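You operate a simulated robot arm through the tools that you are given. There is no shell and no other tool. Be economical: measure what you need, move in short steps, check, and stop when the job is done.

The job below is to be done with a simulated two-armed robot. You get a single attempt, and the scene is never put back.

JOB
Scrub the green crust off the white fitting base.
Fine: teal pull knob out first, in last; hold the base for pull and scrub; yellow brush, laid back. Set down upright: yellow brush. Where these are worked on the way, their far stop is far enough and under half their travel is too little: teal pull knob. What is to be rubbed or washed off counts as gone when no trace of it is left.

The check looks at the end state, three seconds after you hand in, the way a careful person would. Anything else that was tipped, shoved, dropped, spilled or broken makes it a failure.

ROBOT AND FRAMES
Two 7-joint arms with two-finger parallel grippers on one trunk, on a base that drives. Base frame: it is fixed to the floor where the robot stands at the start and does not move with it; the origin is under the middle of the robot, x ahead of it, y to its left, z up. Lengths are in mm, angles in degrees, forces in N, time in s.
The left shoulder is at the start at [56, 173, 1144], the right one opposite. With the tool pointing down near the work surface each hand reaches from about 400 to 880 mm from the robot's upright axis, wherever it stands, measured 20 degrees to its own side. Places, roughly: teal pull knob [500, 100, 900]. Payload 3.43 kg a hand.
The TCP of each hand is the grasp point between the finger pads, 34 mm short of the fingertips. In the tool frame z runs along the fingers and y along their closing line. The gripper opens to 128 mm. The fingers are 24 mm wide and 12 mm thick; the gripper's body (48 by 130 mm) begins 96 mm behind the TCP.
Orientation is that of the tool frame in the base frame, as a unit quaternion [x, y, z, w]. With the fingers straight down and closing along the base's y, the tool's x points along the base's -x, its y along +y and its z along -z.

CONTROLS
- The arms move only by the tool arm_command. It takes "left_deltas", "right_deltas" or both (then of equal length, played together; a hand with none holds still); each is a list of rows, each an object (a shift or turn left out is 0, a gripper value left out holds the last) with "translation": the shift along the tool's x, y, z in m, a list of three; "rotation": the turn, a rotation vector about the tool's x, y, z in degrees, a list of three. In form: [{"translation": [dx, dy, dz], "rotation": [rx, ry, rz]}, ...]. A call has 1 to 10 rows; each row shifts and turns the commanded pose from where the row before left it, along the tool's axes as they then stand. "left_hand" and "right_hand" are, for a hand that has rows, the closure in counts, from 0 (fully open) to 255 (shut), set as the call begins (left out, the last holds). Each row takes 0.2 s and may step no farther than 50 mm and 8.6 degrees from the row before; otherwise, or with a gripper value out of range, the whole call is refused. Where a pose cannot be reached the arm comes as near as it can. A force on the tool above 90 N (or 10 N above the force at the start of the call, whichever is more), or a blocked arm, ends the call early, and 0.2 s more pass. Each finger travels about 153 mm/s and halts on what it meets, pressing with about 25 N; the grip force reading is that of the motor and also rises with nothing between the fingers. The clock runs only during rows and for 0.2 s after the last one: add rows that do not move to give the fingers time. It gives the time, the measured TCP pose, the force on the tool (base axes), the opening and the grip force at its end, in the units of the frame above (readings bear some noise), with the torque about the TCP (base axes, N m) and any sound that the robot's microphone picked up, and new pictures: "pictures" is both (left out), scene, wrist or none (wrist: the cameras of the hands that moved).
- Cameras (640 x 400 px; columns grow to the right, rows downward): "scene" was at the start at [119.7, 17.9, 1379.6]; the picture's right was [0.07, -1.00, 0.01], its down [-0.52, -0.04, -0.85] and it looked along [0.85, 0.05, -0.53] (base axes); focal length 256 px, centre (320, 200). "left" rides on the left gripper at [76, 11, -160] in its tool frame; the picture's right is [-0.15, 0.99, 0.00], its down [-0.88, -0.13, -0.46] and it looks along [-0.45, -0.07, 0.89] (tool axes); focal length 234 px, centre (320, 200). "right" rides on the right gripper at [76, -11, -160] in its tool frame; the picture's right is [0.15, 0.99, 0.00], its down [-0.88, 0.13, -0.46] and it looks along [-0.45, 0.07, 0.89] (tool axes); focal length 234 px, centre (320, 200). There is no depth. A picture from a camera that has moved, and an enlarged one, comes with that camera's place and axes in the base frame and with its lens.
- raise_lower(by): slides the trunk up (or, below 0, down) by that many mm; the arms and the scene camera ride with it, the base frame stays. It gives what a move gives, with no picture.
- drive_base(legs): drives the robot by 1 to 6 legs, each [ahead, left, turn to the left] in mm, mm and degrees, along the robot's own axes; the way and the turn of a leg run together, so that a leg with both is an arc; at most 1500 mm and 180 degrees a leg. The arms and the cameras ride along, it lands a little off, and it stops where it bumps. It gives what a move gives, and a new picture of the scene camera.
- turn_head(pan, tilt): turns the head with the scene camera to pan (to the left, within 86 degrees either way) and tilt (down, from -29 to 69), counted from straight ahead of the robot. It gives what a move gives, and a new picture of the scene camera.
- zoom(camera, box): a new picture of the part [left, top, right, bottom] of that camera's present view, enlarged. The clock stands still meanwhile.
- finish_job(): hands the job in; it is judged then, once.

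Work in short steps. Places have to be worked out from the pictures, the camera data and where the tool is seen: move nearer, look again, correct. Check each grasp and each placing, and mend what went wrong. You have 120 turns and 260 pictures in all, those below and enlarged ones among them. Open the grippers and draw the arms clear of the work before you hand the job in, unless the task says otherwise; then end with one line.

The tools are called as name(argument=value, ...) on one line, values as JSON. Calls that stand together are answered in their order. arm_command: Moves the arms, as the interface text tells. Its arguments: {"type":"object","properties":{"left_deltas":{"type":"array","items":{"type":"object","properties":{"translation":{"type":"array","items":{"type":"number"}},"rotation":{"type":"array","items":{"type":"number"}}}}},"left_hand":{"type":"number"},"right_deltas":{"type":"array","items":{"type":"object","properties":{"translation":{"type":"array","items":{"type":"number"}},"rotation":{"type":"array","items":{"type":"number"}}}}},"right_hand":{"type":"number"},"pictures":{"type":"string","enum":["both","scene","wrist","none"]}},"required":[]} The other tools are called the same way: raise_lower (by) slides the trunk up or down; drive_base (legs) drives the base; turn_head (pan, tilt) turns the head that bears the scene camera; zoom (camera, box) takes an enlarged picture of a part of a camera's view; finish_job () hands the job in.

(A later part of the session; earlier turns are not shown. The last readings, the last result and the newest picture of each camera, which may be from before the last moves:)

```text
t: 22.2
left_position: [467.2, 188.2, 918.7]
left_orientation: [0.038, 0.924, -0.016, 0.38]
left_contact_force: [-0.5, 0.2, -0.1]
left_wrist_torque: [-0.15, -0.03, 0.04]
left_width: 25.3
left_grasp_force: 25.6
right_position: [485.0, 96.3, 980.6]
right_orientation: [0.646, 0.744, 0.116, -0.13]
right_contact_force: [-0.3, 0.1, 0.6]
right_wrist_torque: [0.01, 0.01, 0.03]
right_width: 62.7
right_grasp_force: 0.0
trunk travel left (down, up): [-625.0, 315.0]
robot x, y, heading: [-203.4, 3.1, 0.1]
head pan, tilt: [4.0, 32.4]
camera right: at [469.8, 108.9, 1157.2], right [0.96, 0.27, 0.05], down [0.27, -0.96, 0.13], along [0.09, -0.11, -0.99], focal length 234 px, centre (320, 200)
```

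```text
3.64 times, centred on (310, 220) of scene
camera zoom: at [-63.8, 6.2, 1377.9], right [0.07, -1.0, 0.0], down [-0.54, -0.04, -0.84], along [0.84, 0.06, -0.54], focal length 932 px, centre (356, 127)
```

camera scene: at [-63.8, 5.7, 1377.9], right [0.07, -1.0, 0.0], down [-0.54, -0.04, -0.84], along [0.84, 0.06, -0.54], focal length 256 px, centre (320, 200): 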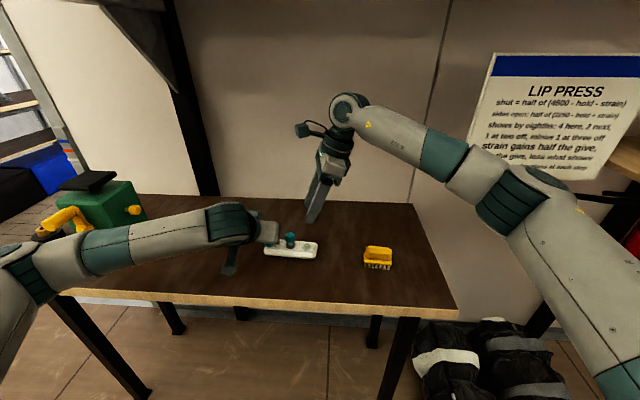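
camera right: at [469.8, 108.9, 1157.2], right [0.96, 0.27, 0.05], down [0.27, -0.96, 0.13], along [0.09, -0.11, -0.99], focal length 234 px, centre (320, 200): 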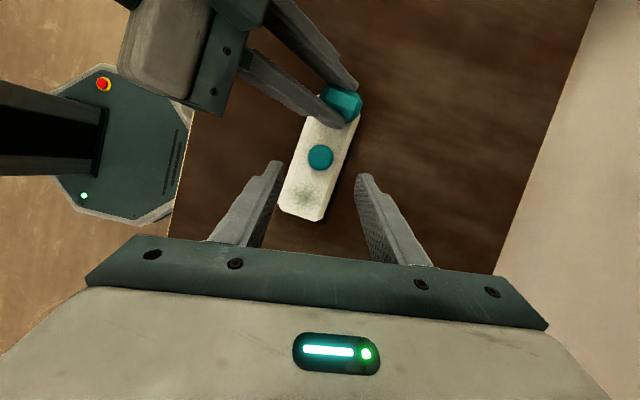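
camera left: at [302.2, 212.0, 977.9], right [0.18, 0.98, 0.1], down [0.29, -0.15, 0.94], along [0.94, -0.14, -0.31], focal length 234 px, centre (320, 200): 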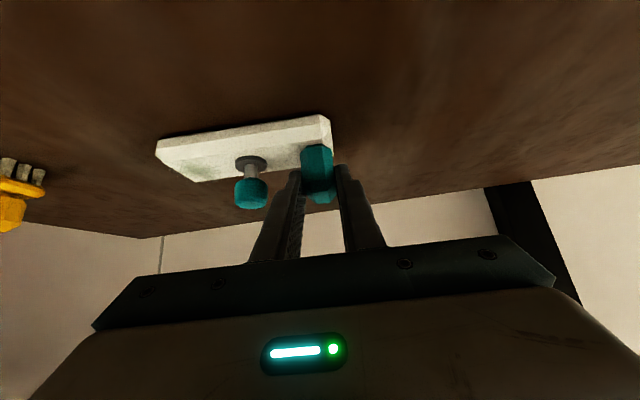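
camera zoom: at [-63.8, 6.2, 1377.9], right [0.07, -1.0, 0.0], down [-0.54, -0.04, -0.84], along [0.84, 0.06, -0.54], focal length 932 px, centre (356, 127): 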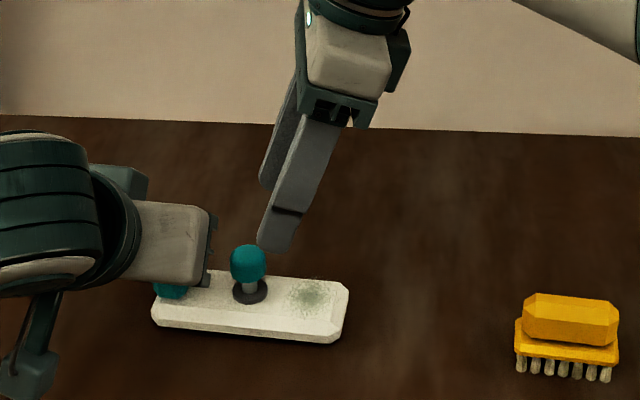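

Re-triangulated, the knob cap centre is about [481.5,124.5,905] and lies on the hand's axis. I advance 45 mm and look again.

arm_command(right_deltas=[{"translation": [0, 0, 0.015]}, {"translation": [0, 0, 0.015]}, {"translation": [0, 0, 0.015]}, {"translation": [0, 0, 0]}], pictures="wrist")

zoom(camera="right", box=[240, 60, 400, 200])

zoom(camera="scene", box=[250, 205, 350, 270])

```text
t: 23.2
left_position: [468.3, 187.7, 918.5]
left_orientation: [0.037, 0.924, -0.015, 0.381]
left_contact_force: [-1.4, 0.6, 0.2]
left_wrist_torque: [-0.05, 0.02, -0.02]
left_width: 25.4
left_grasp_force: 24.8
right_position: [481.9, 111.1, 938.1]
right_orientation: [0.646, 0.743, 0.116, -0.13]
right_contact_force: [0.4, -0.2, -0.1]
right_wrist_torque: [-0.01, 0.03, 0.01]
right_width: 62.3
right_grasp_force: 0.1
trunk travel left (down, up): [-625.0, 315.0]
robot x, y, heading: [-198.4, -2.7, -0.3]
head pan, tilt: [4.0, 32.4]
camera right: at [467.4, 124.2, 1114.5], right [0.96, 0.27, 0.06], down [0.27, -0.96, 0.13], along [0.09, -0.11, -0.99], focal length 234 px, centre (320, 200)
```

right: 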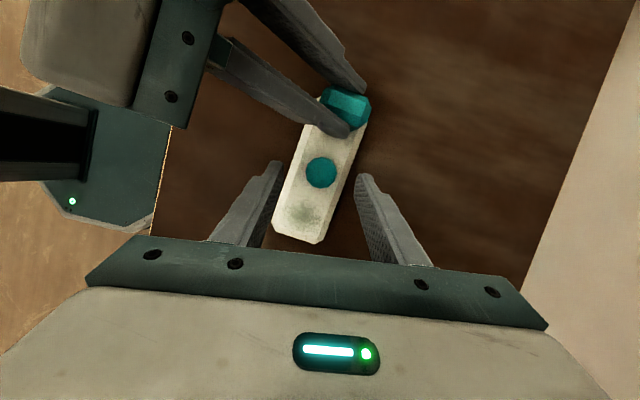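

```text
2.86 times, centred on (320, 130) of right
camera zoom: at [467.4, 124.2, 1114.5], right [0.96, 0.27, 0.06], down [0.27, -0.96, 0.13], along [0.09, -0.11, -0.99], focal length 669 px, centre (320, 400)
```

zoom: 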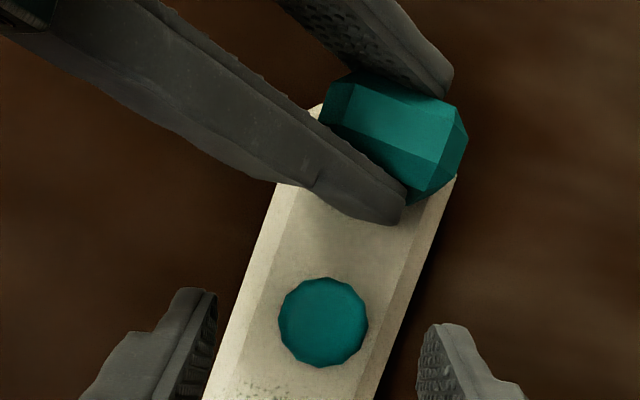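

```text
6.15 times, centred on (300, 238) of scene
camera zoom: at [-63.7, 6.3, 1377.9], right [0.07, -1.0, 0.0], down [-0.54, -0.04, -0.84], along [0.84, 0.06, -0.54], focal length 1577 px, centre (443, -31)
```

zoom: 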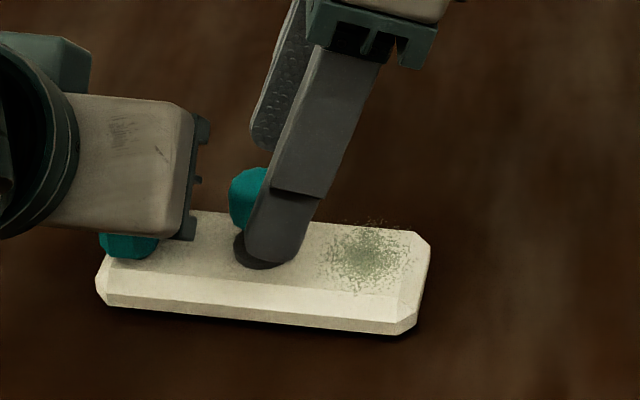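

The knob top is at about [480,124.5,913] and just ahead of the tips. I advance another 16 mm with a 2 mm shift, then close on the cap.

arm_command(right_deltas=[{"translation": [0.002, 0, 0.008]}, {"translation": [0, 0, 0.008]}, {"translation": [0, 0, 0]}], pictures="none")

arm_command(right_deltas=[{"translation": [0, 0, 0]}, {"translation": [0, 0, 0]}, {"translation": [0, 0, 0]}, {"translation": [0, 0, 0]}], right_hand=255, pictures="wrist")

zoom(camera="scene", box=[250, 205, 350, 270])

zoom(camera="left", box=[140, 60, 440, 220])

```text
t: 24.0
left_position: [467.3, 187.4, 917.9]
left_orientation: [0.037, 0.924, -0.015, 0.381]
left_contact_force: [-0.7, 0.3, 0.1]
left_wrist_torque: [-0.03, 0.01, 0.02]
left_width: 25.7
left_grasp_force: 25.2
right_position: [481.0, 118.7, 924.1]
right_orientation: [0.646, 0.743, 0.115, -0.129]
right_contact_force: [1.2, -0.3, -0.2]
right_wrist_torque: [0.02, -0.03, -0.01]
right_width: 62.5
right_grasp_force: 0.0
trunk travel left (down, up): [-625.0, 315.0]
robot x, y, heading: [-202.3, -1.3, -0.1]
head pan, tilt: [4.0, 32.4]
```

```text
t: 25.0
left_position: [467.2, 186.9, 918.2]
left_orientation: [0.037, 0.924, -0.015, 0.381]
left_contact_force: [-4.3, 0.6, 2.6]
left_wrist_torque: [-0.05, 0.01, -0.08]
left_width: 25.5
left_grasp_force: 24.8
right_position: [481.4, 117.6, 923.4]
right_orientation: [0.646, 0.743, 0.116, -0.13]
right_contact_force: [3.8, 0.9, -0.1]
right_wrist_torque: [-0.06, 0.08, -0.18]
right_width: 28.7
right_grasp_force: 24.9
trunk travel left (down, up): [-625.0, 315.0]
robot x, y, heading: [-199.4, 2.8, -0.2]
head pan, tilt: [4.0, 32.4]
camera right: at [466.6, 131.3, 1100.7], right [0.96, 0.27, 0.05], down [0.26, -0.96, 0.13], along [0.09, -0.11, -0.99], focal length 234 px, centre (320, 200)
```

right: 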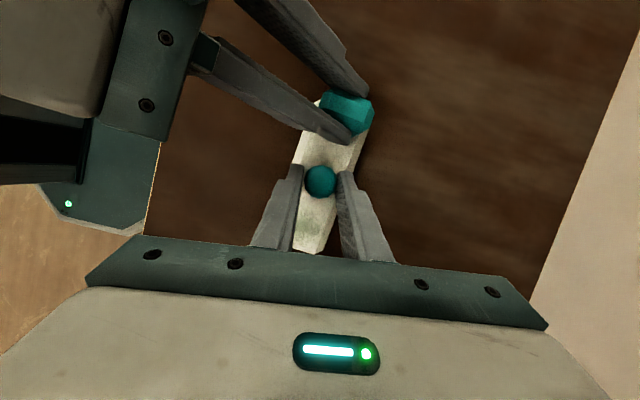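

```text
6.15 times, centred on (300, 238) of scene
camera zoom: at [-63.7, 6.3, 1377.9], right [0.07, -1.0, 0.0], down [-0.54, -0.04, -0.84], along [0.84, 0.06, -0.54], focal length 1577 px, centre (443, -31)
```

zoom: 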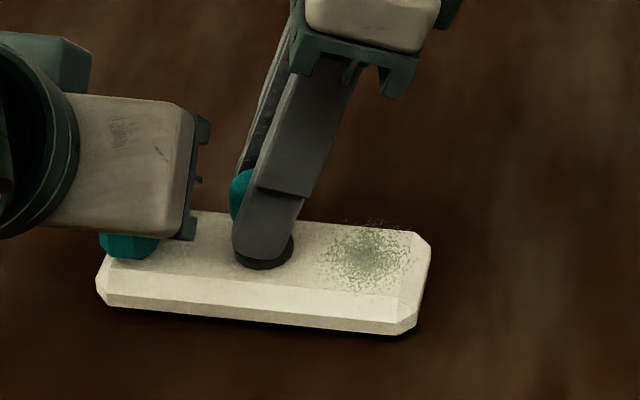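

```text
2.13 times, centred on (290, 140) of left
camera zoom: at [302.2, 212.1, 977.8], right [0.18, 0.98, 0.1], down [0.29, -0.15, 0.94], along [0.94, -0.14, -0.31], focal length 500 px, centre (384, 328)
```

zoom: 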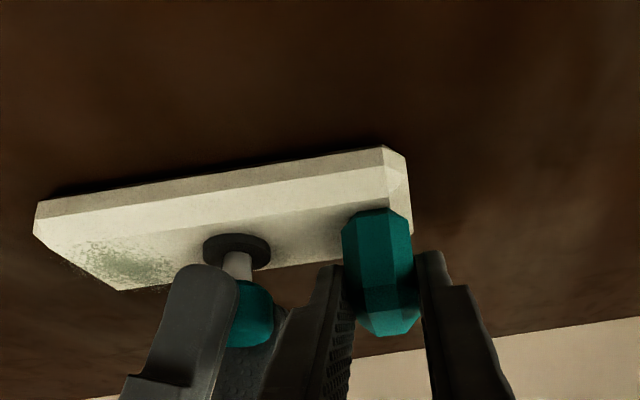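

The knob is gripped (28.7 mm, 25 N). I pull straight up in small steps.

arm_command(right_deltas=[{"translation": [0.00103, 0, -0.0028]}, {"translation": [0.00103, 0, -0.0028]}, {"translation": [0, 0, 0]}], pictures="none")

zoom(camera="left", box=[140, 60, 440, 220])

```text
t: 25.8
left_position: [468.6, 187.5, 917.1]
left_orientation: [0.037, 0.924, -0.015, 0.38]
left_contact_force: [-5.9, -0.5, 3.7]
left_wrist_torque: [-0.11, -0.07, -0.17]
left_width: 25.6
left_grasp_force: 25.0
right_position: [481.0, 117.4, 930.7]
right_orientation: [0.646, 0.743, 0.116, -0.13]
right_contact_force: [5.8, 0.1, -2.3]
right_wrist_torque: [-0.14, 0.02, -0.2]
right_width: 28.8
right_grasp_force: 24.7
trunk travel left (down, up): [-625.0, 315.0]
robot x, y, heading: [-201.7, 0.5, -0.2]
head pan, tilt: [4.0, 32.4]
```

```text
2.13 times, centred on (290, 140) of left
camera zoom: at [302.3, 212.0, 977.8], right [0.18, 0.98, 0.1], down [0.29, -0.15, 0.94], along [0.94, -0.14, -0.31], focal length 500 px, centre (384, 328)
```

zoom: 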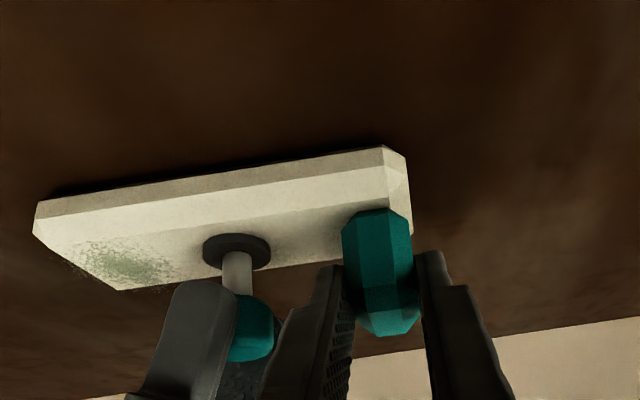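

The stem is lengthening with only about 2 N of pull, and the base stays put. I continue toward the far stop.

arm_command(right_deltas=[{"translation": [0.00103, 0, -0.0028]}, {"translation": [0.00103, 0, -0.0028]}, {"translation": [0.00103, 0, -0.0028]}, {"translation": [0, 0, 0]}], pictures="none")

zoom(camera="left", box=[140, 60, 440, 220])

```text
t: 26.8
left_position: [469.6, 187.3, 918.0]
left_orientation: [0.037, 0.924, -0.015, 0.381]
left_contact_force: [-5.4, -0.6, 12.9]
left_wrist_torque: [-0.36, -0.17, -0.24]
left_width: 25.4
left_grasp_force: 24.7
right_position: [482.0, 118.0, 937.3]
right_orientation: [0.646, 0.743, 0.115, -0.129]
right_contact_force: [6.4, 0.7, -12.2]
right_wrist_torque: [-0.55, -0.13, -0.16]
right_width: 28.9
right_grasp_force: 24.8
trunk travel left (down, up): [-625.0, 315.0]
robot x, y, heading: [-201.1, 0.6, -0.0]
head pan, tilt: [4.0, 32.4]
```

```text
2.13 times, centred on (290, 140) of left
camera zoom: at [302.7, 212.0, 978.5], right [0.18, 0.98, 0.1], down [0.29, -0.15, 0.94], along [0.94, -0.14, -0.31], focal length 500 px, centre (384, 328)
```

zoom: 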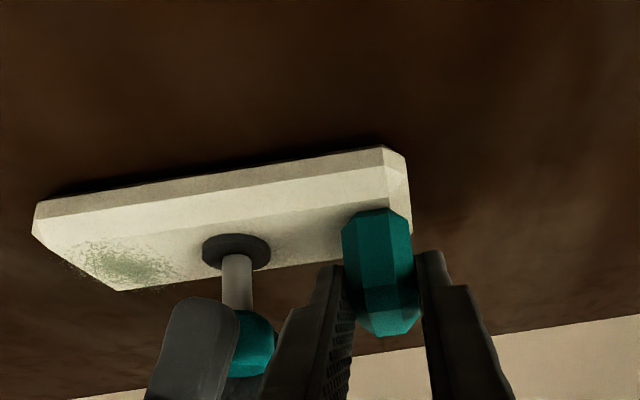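

The force has risen to 12 N at about 13 mm of travel, so this is likely the far stop. I take one more 2 mm step to confirm.

arm_command(right_deltas=[{"translation": [0.0007, 0, -0.0019]}, {"translation": [0, 0, 0]}], pictures="none")

zoom(camera="left", box=[140, 60, 440, 220])

```text
t: 27.4
left_position: [469.0, 187.8, 919.1]
left_orientation: [0.038, 0.923, -0.016, 0.382]
left_contact_force: [-4.5, -1.9, 14.8]
left_wrist_torque: [-0.73, -0.32, -0.19]
left_width: 25.7
left_grasp_force: 25.3
right_position: [481.1, 118.5, 941.0]
right_orientation: [0.646, 0.744, 0.115, -0.129]
right_contact_force: [5.4, 1.0, -15.0]
right_wrist_torque: [-0.35, 0.01, -0.16]
right_width: 29.1
right_grasp_force: 25.0
trunk travel left (down, up): [-625.0, 315.0]
robot x, y, heading: [-199.9, -1.3, -0.4]
head pan, tilt: [4.0, 32.4]
```

```text
2.13 times, centred on (290, 140) of left
camera zoom: at [302.7, 212.1, 978.1], right [0.18, 0.98, 0.1], down [0.29, -0.15, 0.94], along [0.94, -0.14, -0.31], focal length 500 px, centre (384, 328)
```

zoom: 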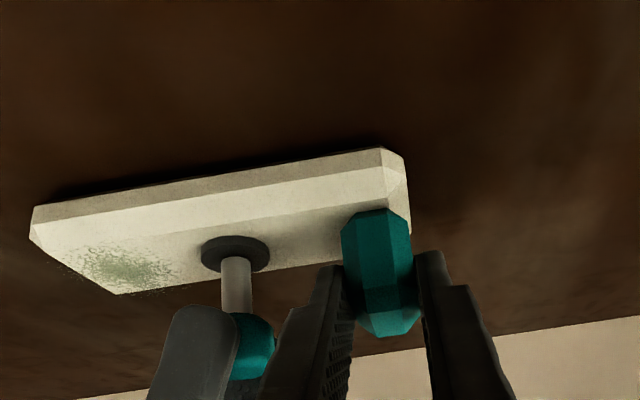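

The base's right end is just starting to lift, so the knob is at its stop. I ease back down 2.5 mm so the base lies flat, then release.

arm_command(right_deltas=[{"translation": [-0.0009, 0, 0.0024]}, {"translation": [0, 0, 0]}], pictures="none")

arm_command(right_deltas=[{"translation": [0, 0, 0]}, {"translation": [0, 0, 0]}], right_hand=130, pictures="none")

zoom(camera="left", box=[140, 60, 440, 220])

```text
t: 28.0
left_position: [468.7, 188.7, 918.0]
left_orientation: [0.037, 0.924, -0.014, 0.381]
left_contact_force: [1.2, 0.4, 8.7]
left_wrist_torque: [-0.5, -0.31, 0.0]
left_width: 25.5
left_grasp_force: 24.6
right_position: [480.9, 118.4, 939.4]
right_orientation: [0.645, 0.744, 0.116, -0.13]
right_contact_force: [0.7, 0.3, -0.4]
right_wrist_torque: [0.44, 0.23, -0.1]
right_width: 28.7
right_grasp_force: 24.6
trunk travel left (down, up): [-625.0, 315.0]
robot x, y, heading: [-199.2, -2.4, -0.1]
head pan, tilt: [4.0, 32.4]
```

```text
t: 28.6
left_position: [466.6, 187.1, 917.9]
left_orientation: [0.037, 0.924, -0.015, 0.379]
left_contact_force: [1.2, -1.3, 3.6]
left_wrist_torque: [-0.04, -0.06, -0.11]
left_width: 25.9
left_grasp_force: 25.6
right_position: [480.5, 119.2, 938.2]
right_orientation: [0.646, 0.743, 0.116, -0.13]
right_contact_force: [0.6, -0.8, 0.8]
right_wrist_torque: [-0.01, -0.04, 0.02]
right_width: 62.6
right_grasp_force: 0.1
trunk travel left (down, up): [-625.0, 315.0]
robot x, y, heading: [-198.3, 1.0, -0.2]
head pan, tilt: [4.0, 32.4]
```

```text
2.13 times, centred on (290, 140) of left
camera zoom: at [301.9, 211.9, 977.6], right [0.18, 0.98, 0.1], down [0.29, -0.15, 0.94], along [0.94, -0.14, -0.32], focal length 500 px, centre (384, 328)
```

zoom: 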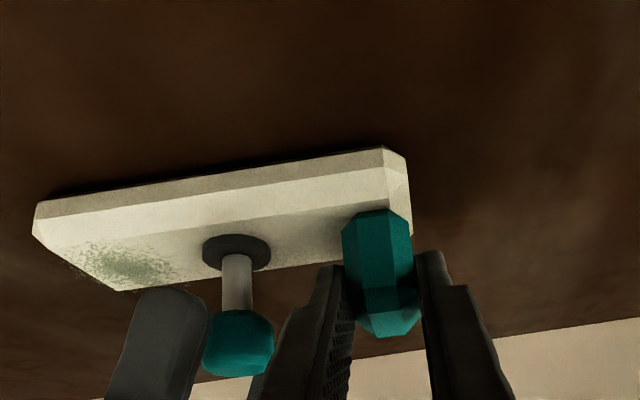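

The knob stays out and the base is flat. I draw the right hand back along its axis, then straighten it and head for the brush.

arm_command(right_deltas=[{"translation": [0, 0, -0.03]}, {"translation": [0, 0, -0.04]}, {"translation": [0, 0, -0.03]}, {"translation": [-0.04, 0, 0], "rotation": [0, -6.7, 0]}, {"translation": [-0.04, -0.01, 0], "rotation": [0, -6.7, 0]}, {"translation": [-0.04, -0.01, 0], "rotation": [0, -6.7, 0]}, {"translation": [-0.045, -0.01, 0]}, {"translation": [0, 0, 0]}], pictures="both")

```text
t: 30.4
left_position: [468.7, 189.2, 918.3]
left_orientation: [0.037, 0.923, -0.016, 0.381]
left_contact_force: [-0.1, 0.5, 0.5]
left_wrist_torque: [0.1, 0.04, -0.06]
left_width: 25.4
left_grasp_force: 24.9
right_position: [477.5, -77.8, 1004.7]
right_orientation: [0.655, 0.755, 0.0, 0.002]
right_contact_force: [0.9, 0.3, 0.3]
right_wrist_torque: [-0.05, -0.01, 0.03]
right_width: 62.7
right_grasp_force: 0.1
trunk travel left (down, up): [-625.0, 315.0]
robot x, y, heading: [-197.7, 2.5, -0.1]
head pan, tilt: [4.0, 32.4]
camera scene: at [-63.3, 8.2, 1377.8], right [0.07, -1.0, 0.0], down [-0.54, -0.04, -0.84], along [0.84, 0.06, -0.54], focal length 256 px, centre (320, 200)
camera right: at [454.9, -5.1, 1165.1], right [0.96, 0.28, 0.0], down [0.25, -0.85, 0.46], along [0.13, -0.44, -0.89], focal length 234 px, centre (320, 200)
```

scene: 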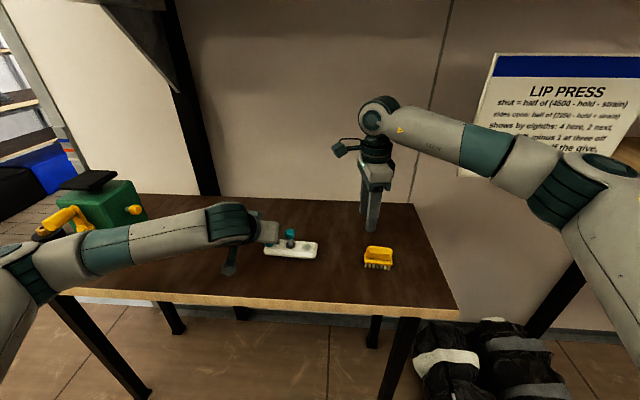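
right: 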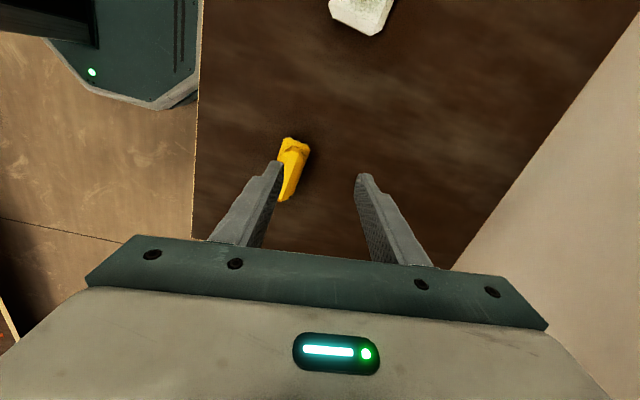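

I zoom on the brush to get its place and direction.

zoom(camera="right", box=[230, 110, 390, 210])

zoom(camera="scene", box=[330, 210, 430, 280])

```text
4.00 times, centred on (310, 160) of right
camera zoom: at [454.9, -5.1, 1165.1], right [0.96, 0.28, 0.0], down [0.25, -0.85, 0.46], along [0.13, -0.44, -0.89], focal length 937 px, centre (360, 360)
```

zoom: 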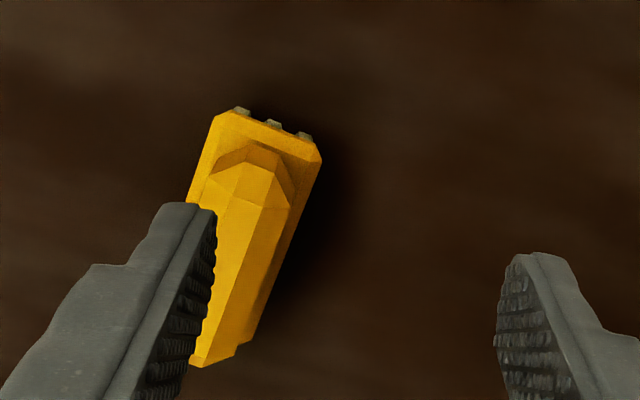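

```text
5.71 times, centred on (380, 245) of scene
camera zoom: at [-63.3, 8.2, 1377.8], right [0.07, -1.0, 0.0], down [-0.54, -0.04, -0.84], along [0.84, 0.06, -0.54], focal length 1464 px, centre (-23, -57)
```

zoom: 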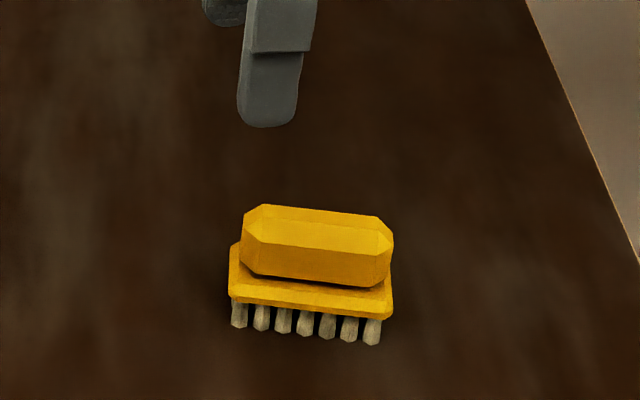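

The brush centre is about [446,-118] with its long axis nearly parallel to y, yawed about -4°, and measures about 77×33 mm. I align the hand, move over it at z≈960 and check.

arm_command(right_deltas=[{"rotation": [0, 0, 5.8]}, {"rotation": [0, 0, 5.8]}, {"translation": [-0.02, -0.014, 0.015]}, {"translation": [-0.021, -0.0145, 0.015]}, {"translation": [0, 0, 0.014]}, {"translation": [0, 0, 0]}], pictures="wrist")

zoom(camera="right", box=[230, 110, 390, 210])

zoom(camera="scene", box=[330, 210, 430, 280])

```text
t: 31.8
left_position: [467.4, 188.4, 917.8]
left_orientation: [0.038, 0.924, -0.015, 0.381]
left_contact_force: [-0.2, 0.6, -0.1]
left_wrist_torque: [0.07, 0.06, -0.02]
left_width: 25.6
left_grasp_force: 24.7
right_position: [446.5, -118.2, 960.1]
right_orientation: [0.729, 0.685, 0.003, 0.002]
right_contact_force: [-0.1, -0.4, 0.3]
right_wrist_torque: [0.02, -0.04, 0.01]
right_width: 62.6
right_grasp_force: 0.0
trunk travel left (down, up): [-625.0, 315.0]
robot x, y, heading: [-198.2, 0.5, -0.0]
head pan, tilt: [4.0, 32.4]
camera right: at [439.6, -43.7, 1120.7], right [1.0, 0.08, 0.0], down [0.07, -0.89, 0.46], along [0.04, -0.45, -0.89], focal length 234 px, centre (320, 200)
```

right: 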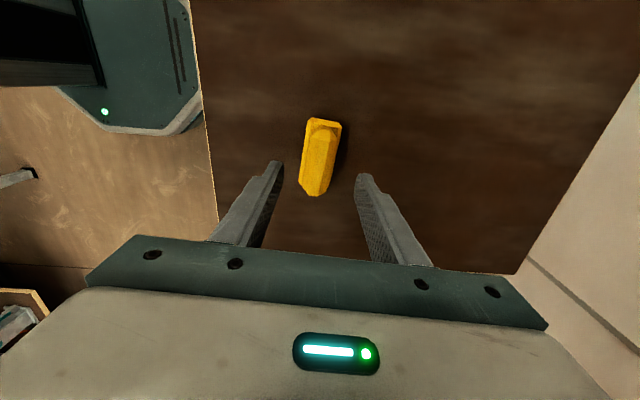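

```text
4.00 times, centred on (310, 160) of right
camera zoom: at [439.6, -43.7, 1120.7], right [1.0, 0.08, 0.0], down [0.07, -0.89, 0.46], along [0.04, -0.45, -0.89], focal length 937 px, centre (360, 360)
```

zoom: 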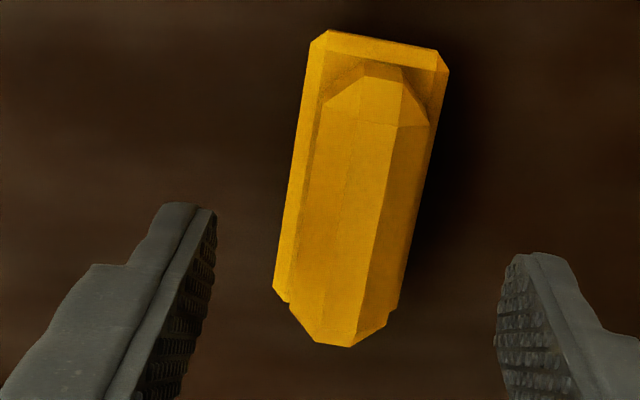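

```text
5.71 times, centred on (380, 245) of scene
camera zoom: at [-63.7, 5.9, 1377.8], right [0.07, -1.0, 0.0], down [-0.54, -0.04, -0.84], along [0.84, 0.06, -0.54], focal length 1464 px, centre (-23, -57)
```

zoom: 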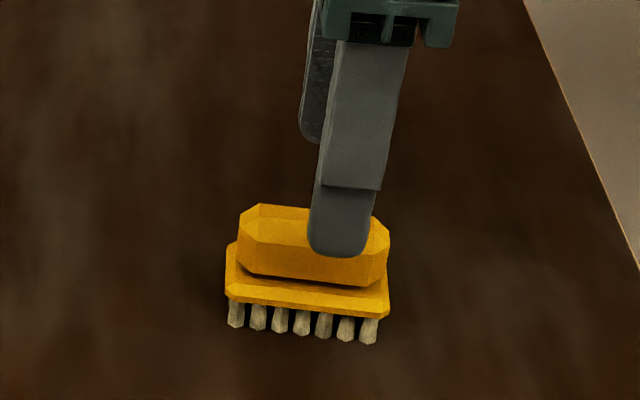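

The brush is centred under the hand. I turn 1.8° more and descend to about z 928, where the tips should sit just above the brush plate.

arm_command(right_deltas=[{"translation": [0.001, -0.0005, 0.012], "rotation": [0, 0, 1.8]}, {"translation": [0, 0, 0.012]}, {"translation": [0, 0, 0.008]}, {"translation": [0, 0, 0]}], pictures="wrist")

zoom(camera="scene", box=[330, 210, 430, 280])

zoom(camera="right", box=[230, 110, 390, 210])

```text
t: 32.8
left_position: [467.2, 187.7, 918.0]
left_orientation: [0.037, 0.924, -0.015, 0.381]
left_contact_force: [0.0, 0.0, -0.4]
left_wrist_torque: [0.01, -0.01, 0.0]
left_width: 25.6
left_grasp_force: 25.3
right_position: [447.2, -118.3, 928.4]
right_orientation: [0.739, 0.673, 0.002, 0.002]
right_contact_force: [0.1, -0.1, -0.5]
right_wrist_torque: [0.01, 0.04, -0.02]
right_width: 62.8
right_grasp_force: 0.0
trunk travel left (down, up): [-625.0, 315.0]
robot x, y, heading: [-203.4, 1.4, 0.1]
head pan, tilt: [4.0, 32.4]
camera right: at [442.0, -42.0, 1088.3], right [1.0, 0.05, 0.0], down [0.04, -0.89, 0.46], along [0.03, -0.46, -0.89], focal length 234 px, centre (320, 200)
```

right: 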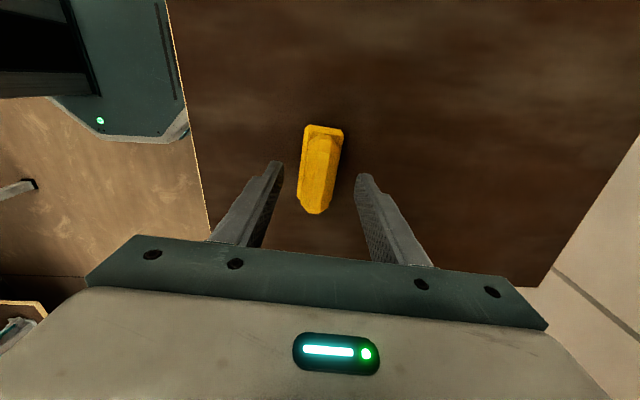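

```text
5.71 times, centred on (380, 245) of scene
camera zoom: at [-63.5, 6.2, 1377.8], right [0.07, -1.0, 0.0], down [-0.54, -0.04, -0.84], along [0.84, 0.06, -0.54], focal length 1464 px, centre (-23, -57)
```

zoom: 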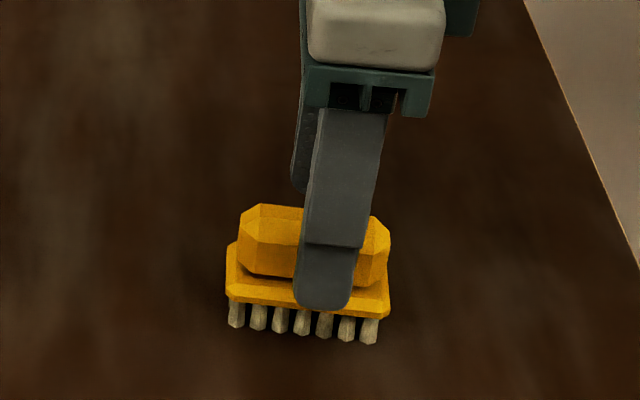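

```text
4.00 times, centred on (310, 160) of right
camera zoom: at [442.0, -42.0, 1088.3], right [1.0, 0.05, 0.0], down [0.04, -0.89, 0.46], along [0.03, -0.46, -0.89], focal length 937 px, centre (360, 360)
```

zoom: 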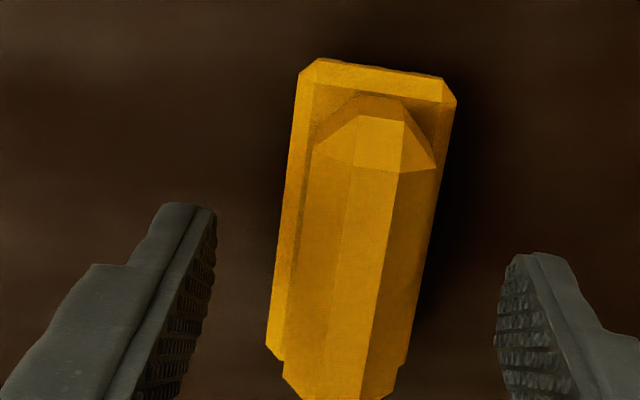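

The fingers straddle the grip evenly. I close the right hand.

arm_command(right_deltas=[{"translation": [0, 0, 0]}, {"translation": [0, 0, 0]}, {"translation": [0, 0, 0]}, {"translation": [0, 0, 0]}], right_hand=255, pictures="wrist")

zoom(camera="scene", box=[330, 210, 430, 280])

```text
t: 33.8
left_position: [468.3, 185.9, 918.3]
left_orientation: [0.038, 0.924, -0.016, 0.38]
left_contact_force: [0.2, -0.8, -0.2]
left_wrist_torque: [0.05, 0.02, -0.02]
left_width: 25.3
left_grasp_force: 25.4
right_position: [447.3, -117.4, 928.1]
right_orientation: [0.74, 0.673, 0.002, 0.002]
right_contact_force: [0.2, 0.1, 0.4]
right_wrist_torque: [-0.04, 0.04, -0.02]
right_width: 24.0
right_grasp_force: 25.1
trunk travel left (down, up): [-625.0, 315.0]
robot x, y, heading: [-203.0, 0.0, -0.1]
head pan, tilt: [4.0, 32.4]
camera right: at [441.9, -42.0, 1088.3], right [1.0, 0.05, 0.0], down [0.04, -0.89, 0.46], along [0.03, -0.46, -0.89], focal length 234 px, centre (320, 200)
```

right: 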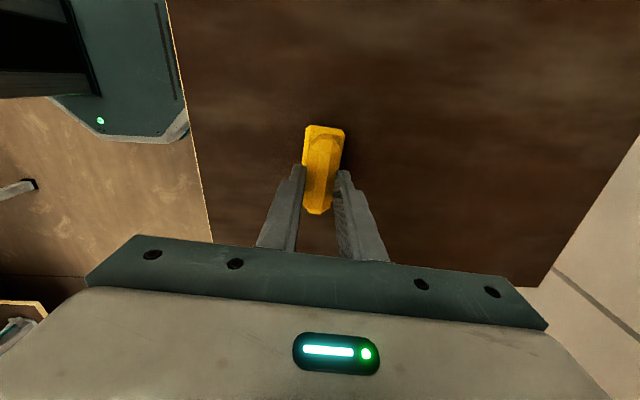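

```text
5.71 times, centred on (380, 245) of scene
camera zoom: at [-63.5, 6.3, 1377.8], right [0.07, -1.0, 0.0], down [-0.54, -0.04, -0.84], along [0.84, 0.06, -0.54], focal length 1464 px, centre (-23, -57)
```

zoom: 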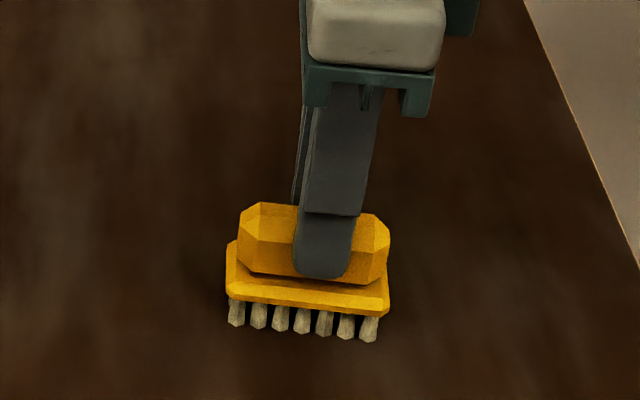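

The brush is gripped squarely (24 mm, 25 N). Its resting TCP was [447.3,-117.4,928.1], which I keep for laying it back. I lift it and carry it over to the crust.

arm_command(right_deltas=[{"translation": [0, 0, -0.02]}, {"translation": [0, 0, -0.04]}, {"translation": [0.045, 0.003, 0]}, {"translation": [0.045, 0.003, 0]}, {"translation": [0.045, 0.003, 0]}, {"translation": [0.045, 0.003, 0]}, {"translation": [0, 0, 0]}], pictures="both")

zoom(camera="scene", box=[240, 200, 360, 280])

zoom(camera="right", box=[240, 60, 400, 200])

```text
t: 35.4
left_position: [468.0, 186.2, 918.2]
left_orientation: [0.038, 0.924, -0.015, 0.381]
left_contact_force: [0.5, -0.2, 0.0]
left_wrist_torque: [0.08, 0.07, -0.01]
left_width: 25.7
left_grasp_force: 25.2
right_position: [475.5, 58.9, 986.5]
right_orientation: [0.741, 0.672, 0.002, 0.001]
right_contact_force: [0.8, -0.4, 0.1]
right_wrist_torque: [0.01, 0.05, 0.0]
right_width: 24.2
right_grasp_force: 24.7
trunk travel left (down, up): [-625.0, 315.0]
robot x, y, heading: [-199.0, 1.9, 0.0]
head pan, tilt: [4.0, 32.4]
camera scene: at [-63.4, 4.6, 1377.8], right [0.07, -1.0, 0.0], down [-0.54, -0.04, -0.84], along [0.84, 0.06, -0.54], focal length 256 px, centre (320, 200)
camera right: at [470.4, 134.2, 1148.0], right [1.0, 0.05, 0.0], down [0.04, -0.89, 0.46], along [0.03, -0.45, -0.89], focal length 234 px, centre (320, 200)
```

scene: 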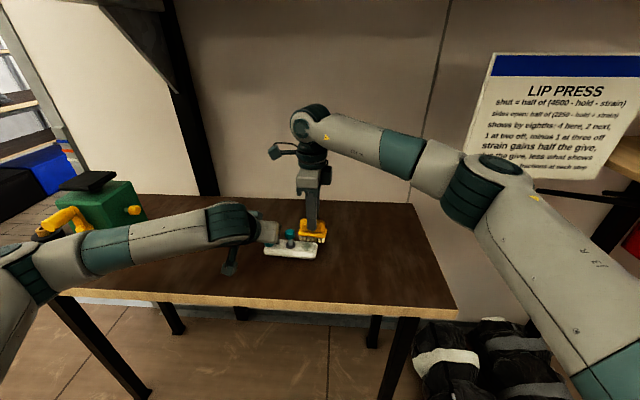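
right: 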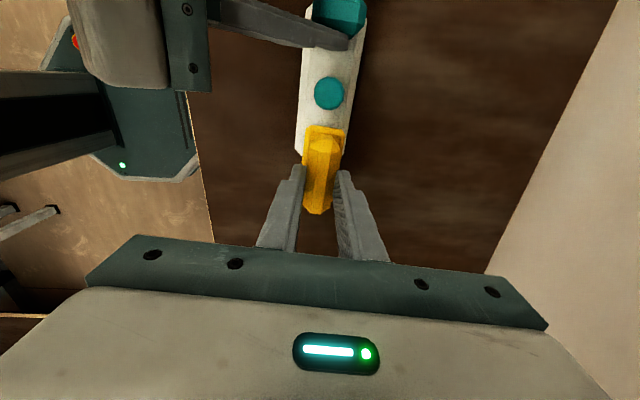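

```text
5.00 times, centred on (300, 240) of scene
camera zoom: at [-63.4, 4.6, 1377.8], right [0.07, -1.0, 0.0], down [-0.54, -0.04, -0.84], along [0.84, 0.06, -0.54], focal length 1281 px, centre (420, 0)
```

zoom: 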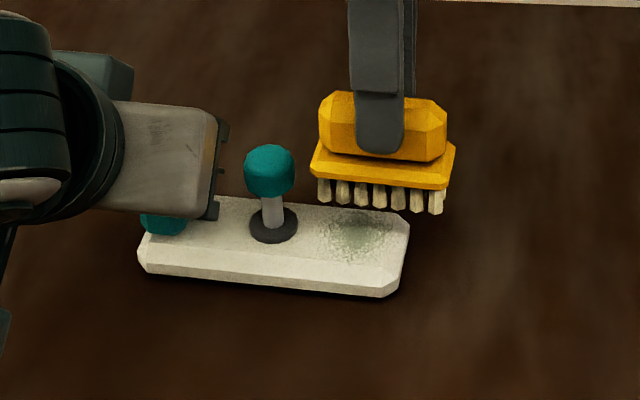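

```text
2.86 times, centred on (320, 130) of right
camera zoom: at [470.4, 134.2, 1148.0], right [1.0, 0.05, 0.0], down [0.04, -0.89, 0.46], along [0.03, -0.45, -0.89], focal length 669 px, centre (320, 400)
```

zoom: 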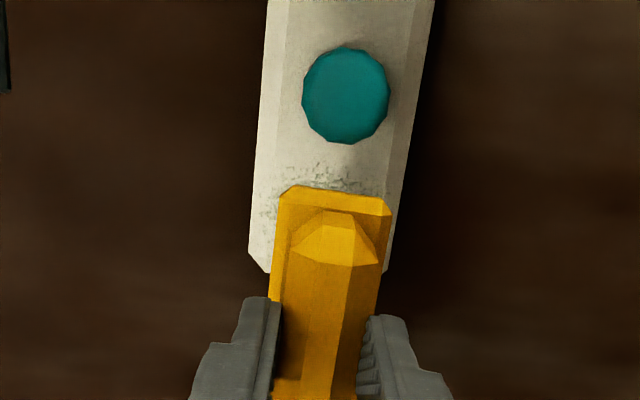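

The brush hangs over the crust. I shift it 6 mm closer to the knob, with its far end still about 7 mm clear, and lower it to just above contact.

arm_command(right_deltas=[{"translation": [0.006, 0.0015, 0.012]}, {"translation": [0, 0, 0.014]}, {"translation": [0, 0, 0.01]}, {"translation": [0, 0, 0]}], pictures="none")

zoom(camera="scene", box=[240, 200, 360, 280])

zoom(camera="left", box=[100, 40, 420, 220])

```text
t: 36.4
left_position: [467.9, 188.3, 917.9]
left_orientation: [0.037, 0.924, -0.015, 0.381]
left_contact_force: [0.4, -0.5, 0.3]
left_wrist_torque: [0.03, 0.01, -0.02]
left_width: 25.7
left_grasp_force: 25.6
right_position: [477.6, 66.8, 951.2]
right_orientation: [0.739, 0.673, 0.002, 0.002]
right_contact_force: [0.4, -0.2, -1.3]
right_wrist_torque: [0.0, -0.01, -0.03]
right_width: 24.0
right_grasp_force: 24.8
trunk travel left (down, up): [-625.0, 315.0]
robot x, y, heading: [-202.0, -2.7, -0.3]
head pan, tilt: [4.0, 32.4]
```

```text
5.00 times, centred on (300, 240) of scene
camera zoom: at [-63.5, 6.3, 1377.8], right [0.07, -1.0, 0.0], down [-0.54, -0.04, -0.84], along [0.84, 0.06, -0.54], focal length 1281 px, centre (420, 0)
```

zoom: 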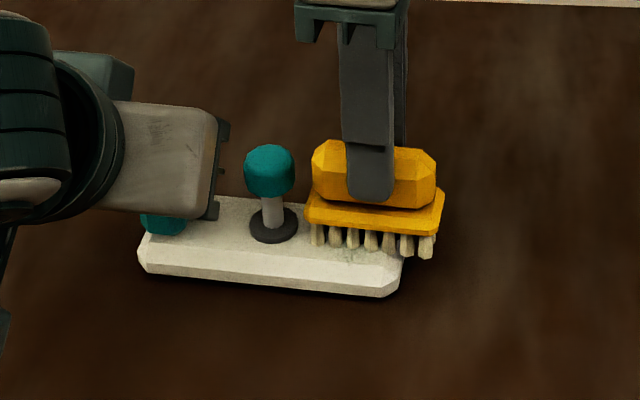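

```text
2.00 times, centred on (260, 130) of left
camera zoom: at [302.4, 212.2, 977.7], right [0.18, 0.98, 0.1], down [0.29, -0.15, 0.94], along [0.94, -0.14, -0.31], focal length 468 px, centre (440, 340)
```

zoom: 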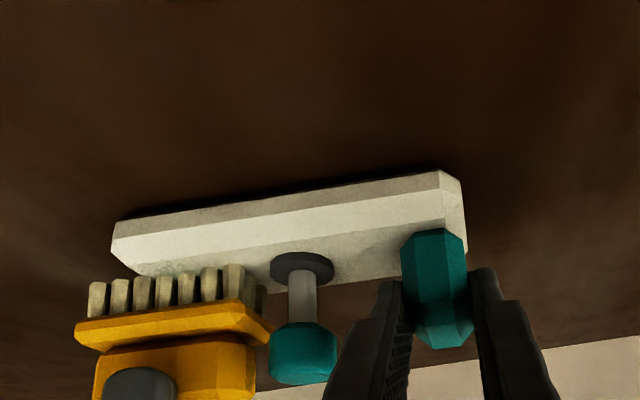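

It is near contact, with z force still about -1 N. I lower in 1.5 mm steps until it presses lightly.

arm_command(right_deltas=[{"translation": [0, 0, 0.002]}, {"translation": [0, 0, 0.002]}, {"translation": [0, 0, 0]}], pictures="none")

arm_command(right_deltas=[{"translation": [0, 0, 0.0015]}, {"translation": [0, 0, 0]}], pictures="none")

```text
t: 37.2
left_position: [467.1, 187.8, 916.9]
left_orientation: [0.037, 0.924, -0.014, 0.381]
left_contact_force: [2.7, -0.6, -5.4]
left_wrist_torque: [0.35, 0.1, 0.34]
left_width: 25.5
left_grasp_force: 24.6
right_position: [477.7, 66.9, 950.2]
right_orientation: [0.74, 0.672, 0.003, 0.002]
right_contact_force: [0.5, -0.4, 19.3]
right_wrist_torque: [0.11, 0.08, 0.06]
right_width: 24.5
right_grasp_force: 24.9
trunk travel left (down, up): [-625.0, 315.0]
robot x, y, heading: [-200.2, 5.0, -0.3]
head pan, tilt: [4.0, 32.4]
```

```text
t: 37.8
left_position: [468.0, 187.1, 918.3]
left_orientation: [0.037, 0.924, -0.016, 0.381]
left_contact_force: [1.2, 1.1, -4.6]
left_wrist_torque: [0.37, 0.16, 0.26]
left_width: 25.4
left_grasp_force: 25.0
right_position: [478.0, 65.2, 946.3]
right_orientation: [0.74, 0.673, 0.002, 0.003]
right_contact_force: [1.7, 0.2, 19.5]
right_wrist_torque: [0.12, 0.01, 0.01]
right_width: 24.3
right_grasp_force: 24.9
trunk travel left (down, up): [-625.0, 315.0]
robot x, y, heading: [-200.1, -1.0, -0.1]
head pan, tilt: [4.0, 32.4]
```

Contact is made at about 19 N. I ease up 1 mm and do the first stroke along x and back.

arm_command(right_deltas=[{"translation": [0, 0.008, -0.001]}, {"translation": [0, 0.008, 0]}, {"translation": [0, -0.008, 0]}, {"translation": [0, -0.008, 0]}, {"translation": [0, -0.008, 0]}, {"translation": [0, -0.008, 0]}, {"translation": [0, 0.008, 0]}, {"translation": [0, 0.008, 0]}, {"translation": [0, 0, 0]}], pictures="scene")

zoom(camera="left", box=[100, 40, 420, 220])

zoom(camera="scene", box=[240, 200, 360, 280])

```text
t: 39.8
left_position: [468.1, 187.8, 918.1]
left_orientation: [0.038, 0.924, -0.016, 0.38]
left_contact_force: [0.6, -0.4, -0.1]
left_wrist_torque: [-0.1, -0.02, -0.02]
left_width: 25.6
left_grasp_force: 25.3
right_position: [477.4, 66.4, 948.6]
right_orientation: [0.74, 0.673, 0.002, 0.002]
right_contact_force: [-0.2, -0.1, -0.5]
right_wrist_torque: [-0.01, 0.0, -0.04]
right_width: 24.1
right_grasp_force: 25.0
trunk travel left (down, up): [-625.0, 315.0]
robot x, y, heading: [-198.4, -1.9, -0.2]
head pan, tilt: [4.0, 32.4]
camera scene: at [-63.6, 6.2, 1377.8], right [0.07, -1.0, 0.0], down [-0.54, -0.04, -0.84], along [0.84, 0.06, -0.54], focal length 256 px, centre (320, 200)
```

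scene: 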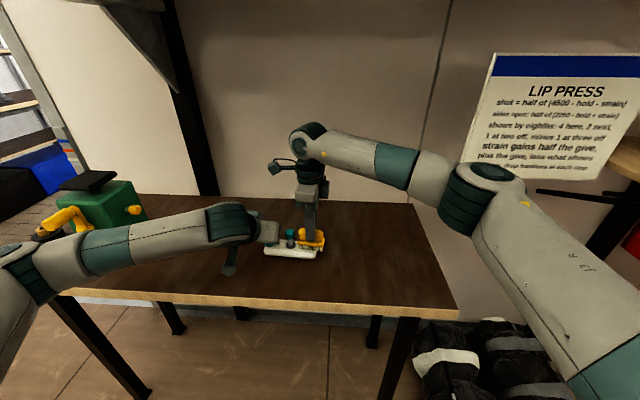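

```text
2.00 times, centred on (260, 130) of left
camera zoom: at [302.4, 212.1, 977.8], right [0.18, 0.98, 0.1], down [0.29, -0.15, 0.94], along [0.94, -0.14, -0.31], focal length 468 px, centre (440, 340)
```

zoom: 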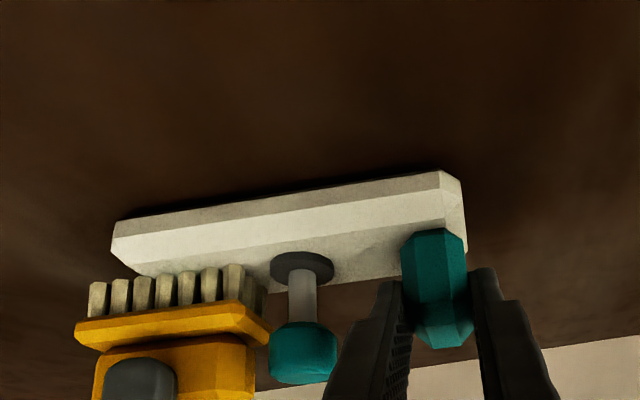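

```text
5.00 times, centred on (300, 240) of scene
camera zoom: at [-63.6, 6.2, 1377.8], right [0.07, -1.0, 0.0], down [-0.54, -0.04, -0.84], along [0.84, 0.06, -0.54], focal length 1281 px, centre (420, 0)
```

zoom: 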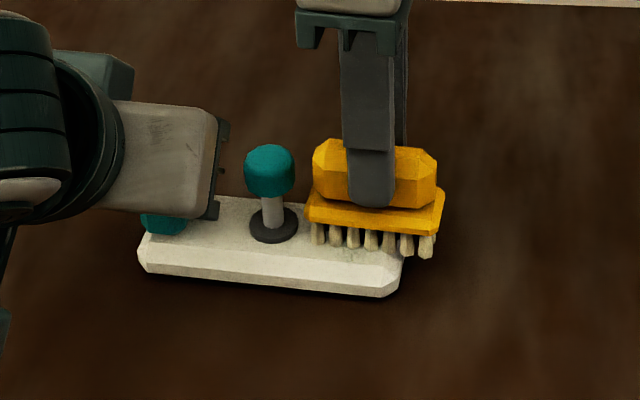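

Force has fallen to about 0, meaning the brush slid a little in the grip toward the fingertips. I press down 1 mm again and stroke, reading force while moving.

arm_command(right_deltas=[{"translation": [0, 0, 0.001]}, {"translation": [0, 0, 0]}], pictures="none")

arm_command(right_deltas=[{"translation": [0, 0.008, 0]}, {"translation": [0, 0.008, 0]}, {"translation": [0, 0, 0]}], pictures="none")

```text
t: 40.4
left_position: [467.6, 188.6, 918.2]
left_orientation: [0.037, 0.924, -0.015, 0.38]
left_contact_force: [1.0, -1.4, -0.4]
left_wrist_torque: [0.07, -0.24, 0.13]
left_width: 25.5
left_grasp_force: 25.4
right_position: [478.6, 65.7, 947.5]
right_orientation: [0.739, 0.674, 0.002, 0.002]
right_contact_force: [-0.5, -0.3, 5.3]
right_wrist_torque: [-0.1, 0.12, 0.01]
right_width: 24.1
right_grasp_force: 25.0
trunk travel left (down, up): [-625.0, 315.0]
robot x, y, heading: [-205.4, 4.9, 0.0]
head pan, tilt: [4.0, 32.4]
```

```text
t: 41.2
left_position: [467.8, 186.9, 918.3]
left_orientation: [0.037, 0.924, -0.016, 0.381]
left_contact_force: [1.7, 0.1, -0.6]
left_wrist_torque: [0.16, 0.01, 0.21]
left_width: 25.6
left_grasp_force: 25.3
right_position: [493.9, 64.9, 948.2]
right_orientation: [0.74, 0.673, 0.002, 0.002]
right_contact_force: [-2.2, 0.0, 6.6]
right_wrist_torque: [-0.07, 0.18, -0.01]
right_width: 23.9
right_grasp_force: 25.0
trunk travel left (down, up): [-625.0, 315.0]
robot x, y, heading: [-196.7, 0.3, -0.2]
head pan, tilt: [4.0, 32.4]
```

It is now pressing at about 6 N and sliding freely. I scrub with several full strokes.

arm_command(right_deltas=[{"translation": [0, -0.009, 0.0006]}, {"translation": [0, -0.009, 0]}, {"translation": [0, -0.009, 0]}, {"translation": [0, -0.009, 0]}, {"translation": [0, 0.009, 0]}, {"translation": [0, 0.009, 0]}, {"translation": [0, 0.009, 0]}, {"translation": [0, 0.009, 0]}, {"translation": [0, -0.009, 0]}, {"translation": [0, -0.009, 0]}], pictures="none")

arm_command(right_deltas=[{"translation": [-0.005, -0.009, 0]}, {"translation": [-0.005, -0.009, 0]}, {"translation": [0, 0.009, 0]}, {"translation": [0, 0.009, 0]}, {"translation": [0, 0.009, 0]}, {"translation": [0, 0.009, 0]}, {"translation": [0.006, -0.009, 0]}, {"translation": [0.005, -0.009, 0]}, {"translation": [0, -0.009, 0]}, {"translation": [0, -0.009, 0]}], pictures="none")

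zoom(camera="left", box=[100, 40, 420, 220])

zoom(camera="scene", box=[240, 200, 360, 280])

```text
t: 43.4
left_position: [466.2, 188.6, 918.6]
left_orientation: [0.036, 0.924, -0.014, 0.381]
left_contact_force: [-2.2, 0.2, -2.4]
left_wrist_torque: [0.1, 0.0, -0.06]
left_width: 25.4
left_grasp_force: 24.7
right_position: [475.7, 65.4, 946.7]
right_orientation: [0.74, 0.672, 0.003, 0.003]
right_contact_force: [3.8, -1.2, 14.5]
right_wrist_torque: [-0.1, -0.13, -0.05]
right_width: 23.9
right_grasp_force: 25.1
trunk travel left (down, up): [-625.0, 315.0]
robot x, y, heading: [-200.5, 2.7, 0.1]
head pan, tilt: [4.0, 32.4]
```

```text
t: 45.6
left_position: [467.8, 187.2, 918.5]
left_orientation: [0.037, 0.924, -0.015, 0.381]
left_contact_force: [-1.2, 0.1, -0.4]
left_wrist_torque: [0.12, -0.17, -0.05]
left_width: 25.5
left_grasp_force: 25.3
right_position: [457.1, 68.7, 946.1]
right_orientation: [0.74, 0.673, 0.001, 0.002]
right_contact_force: [2.8, 0.4, 11.0]
right_wrist_torque: [-0.11, -0.12, 0.03]
right_width: 24.1
right_grasp_force: 25.5
trunk travel left (down, up): [-625.0, 315.0]
robot x, y, heading: [-201.5, 1.3, -0.1]
head pan, tilt: [4.0, 32.4]
```

```text
2.00 times, centred on (260, 130) of left
camera zoom: at [301.9, 212.2, 978.1], right [0.18, 0.98, 0.1], down [0.29, -0.15, 0.94], along [0.94, -0.14, -0.31], focal length 468 px, centre (440, 340)
```

zoom: 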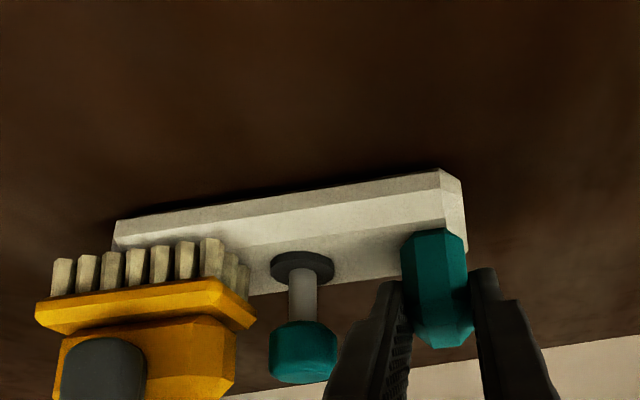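

```text
5.00 times, centred on (300, 240) of scene
camera zoom: at [-64.2, 6.3, 1377.9], right [0.07, -1.0, 0.0], down [-0.53, -0.04, -0.84], along [0.84, 0.06, -0.54], focal length 1281 px, centre (420, 0)
```

zoom: 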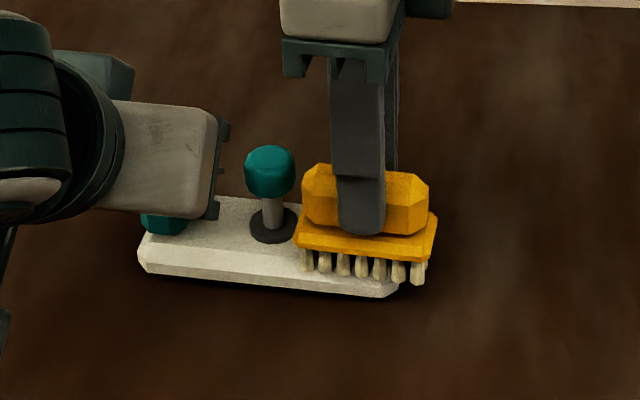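

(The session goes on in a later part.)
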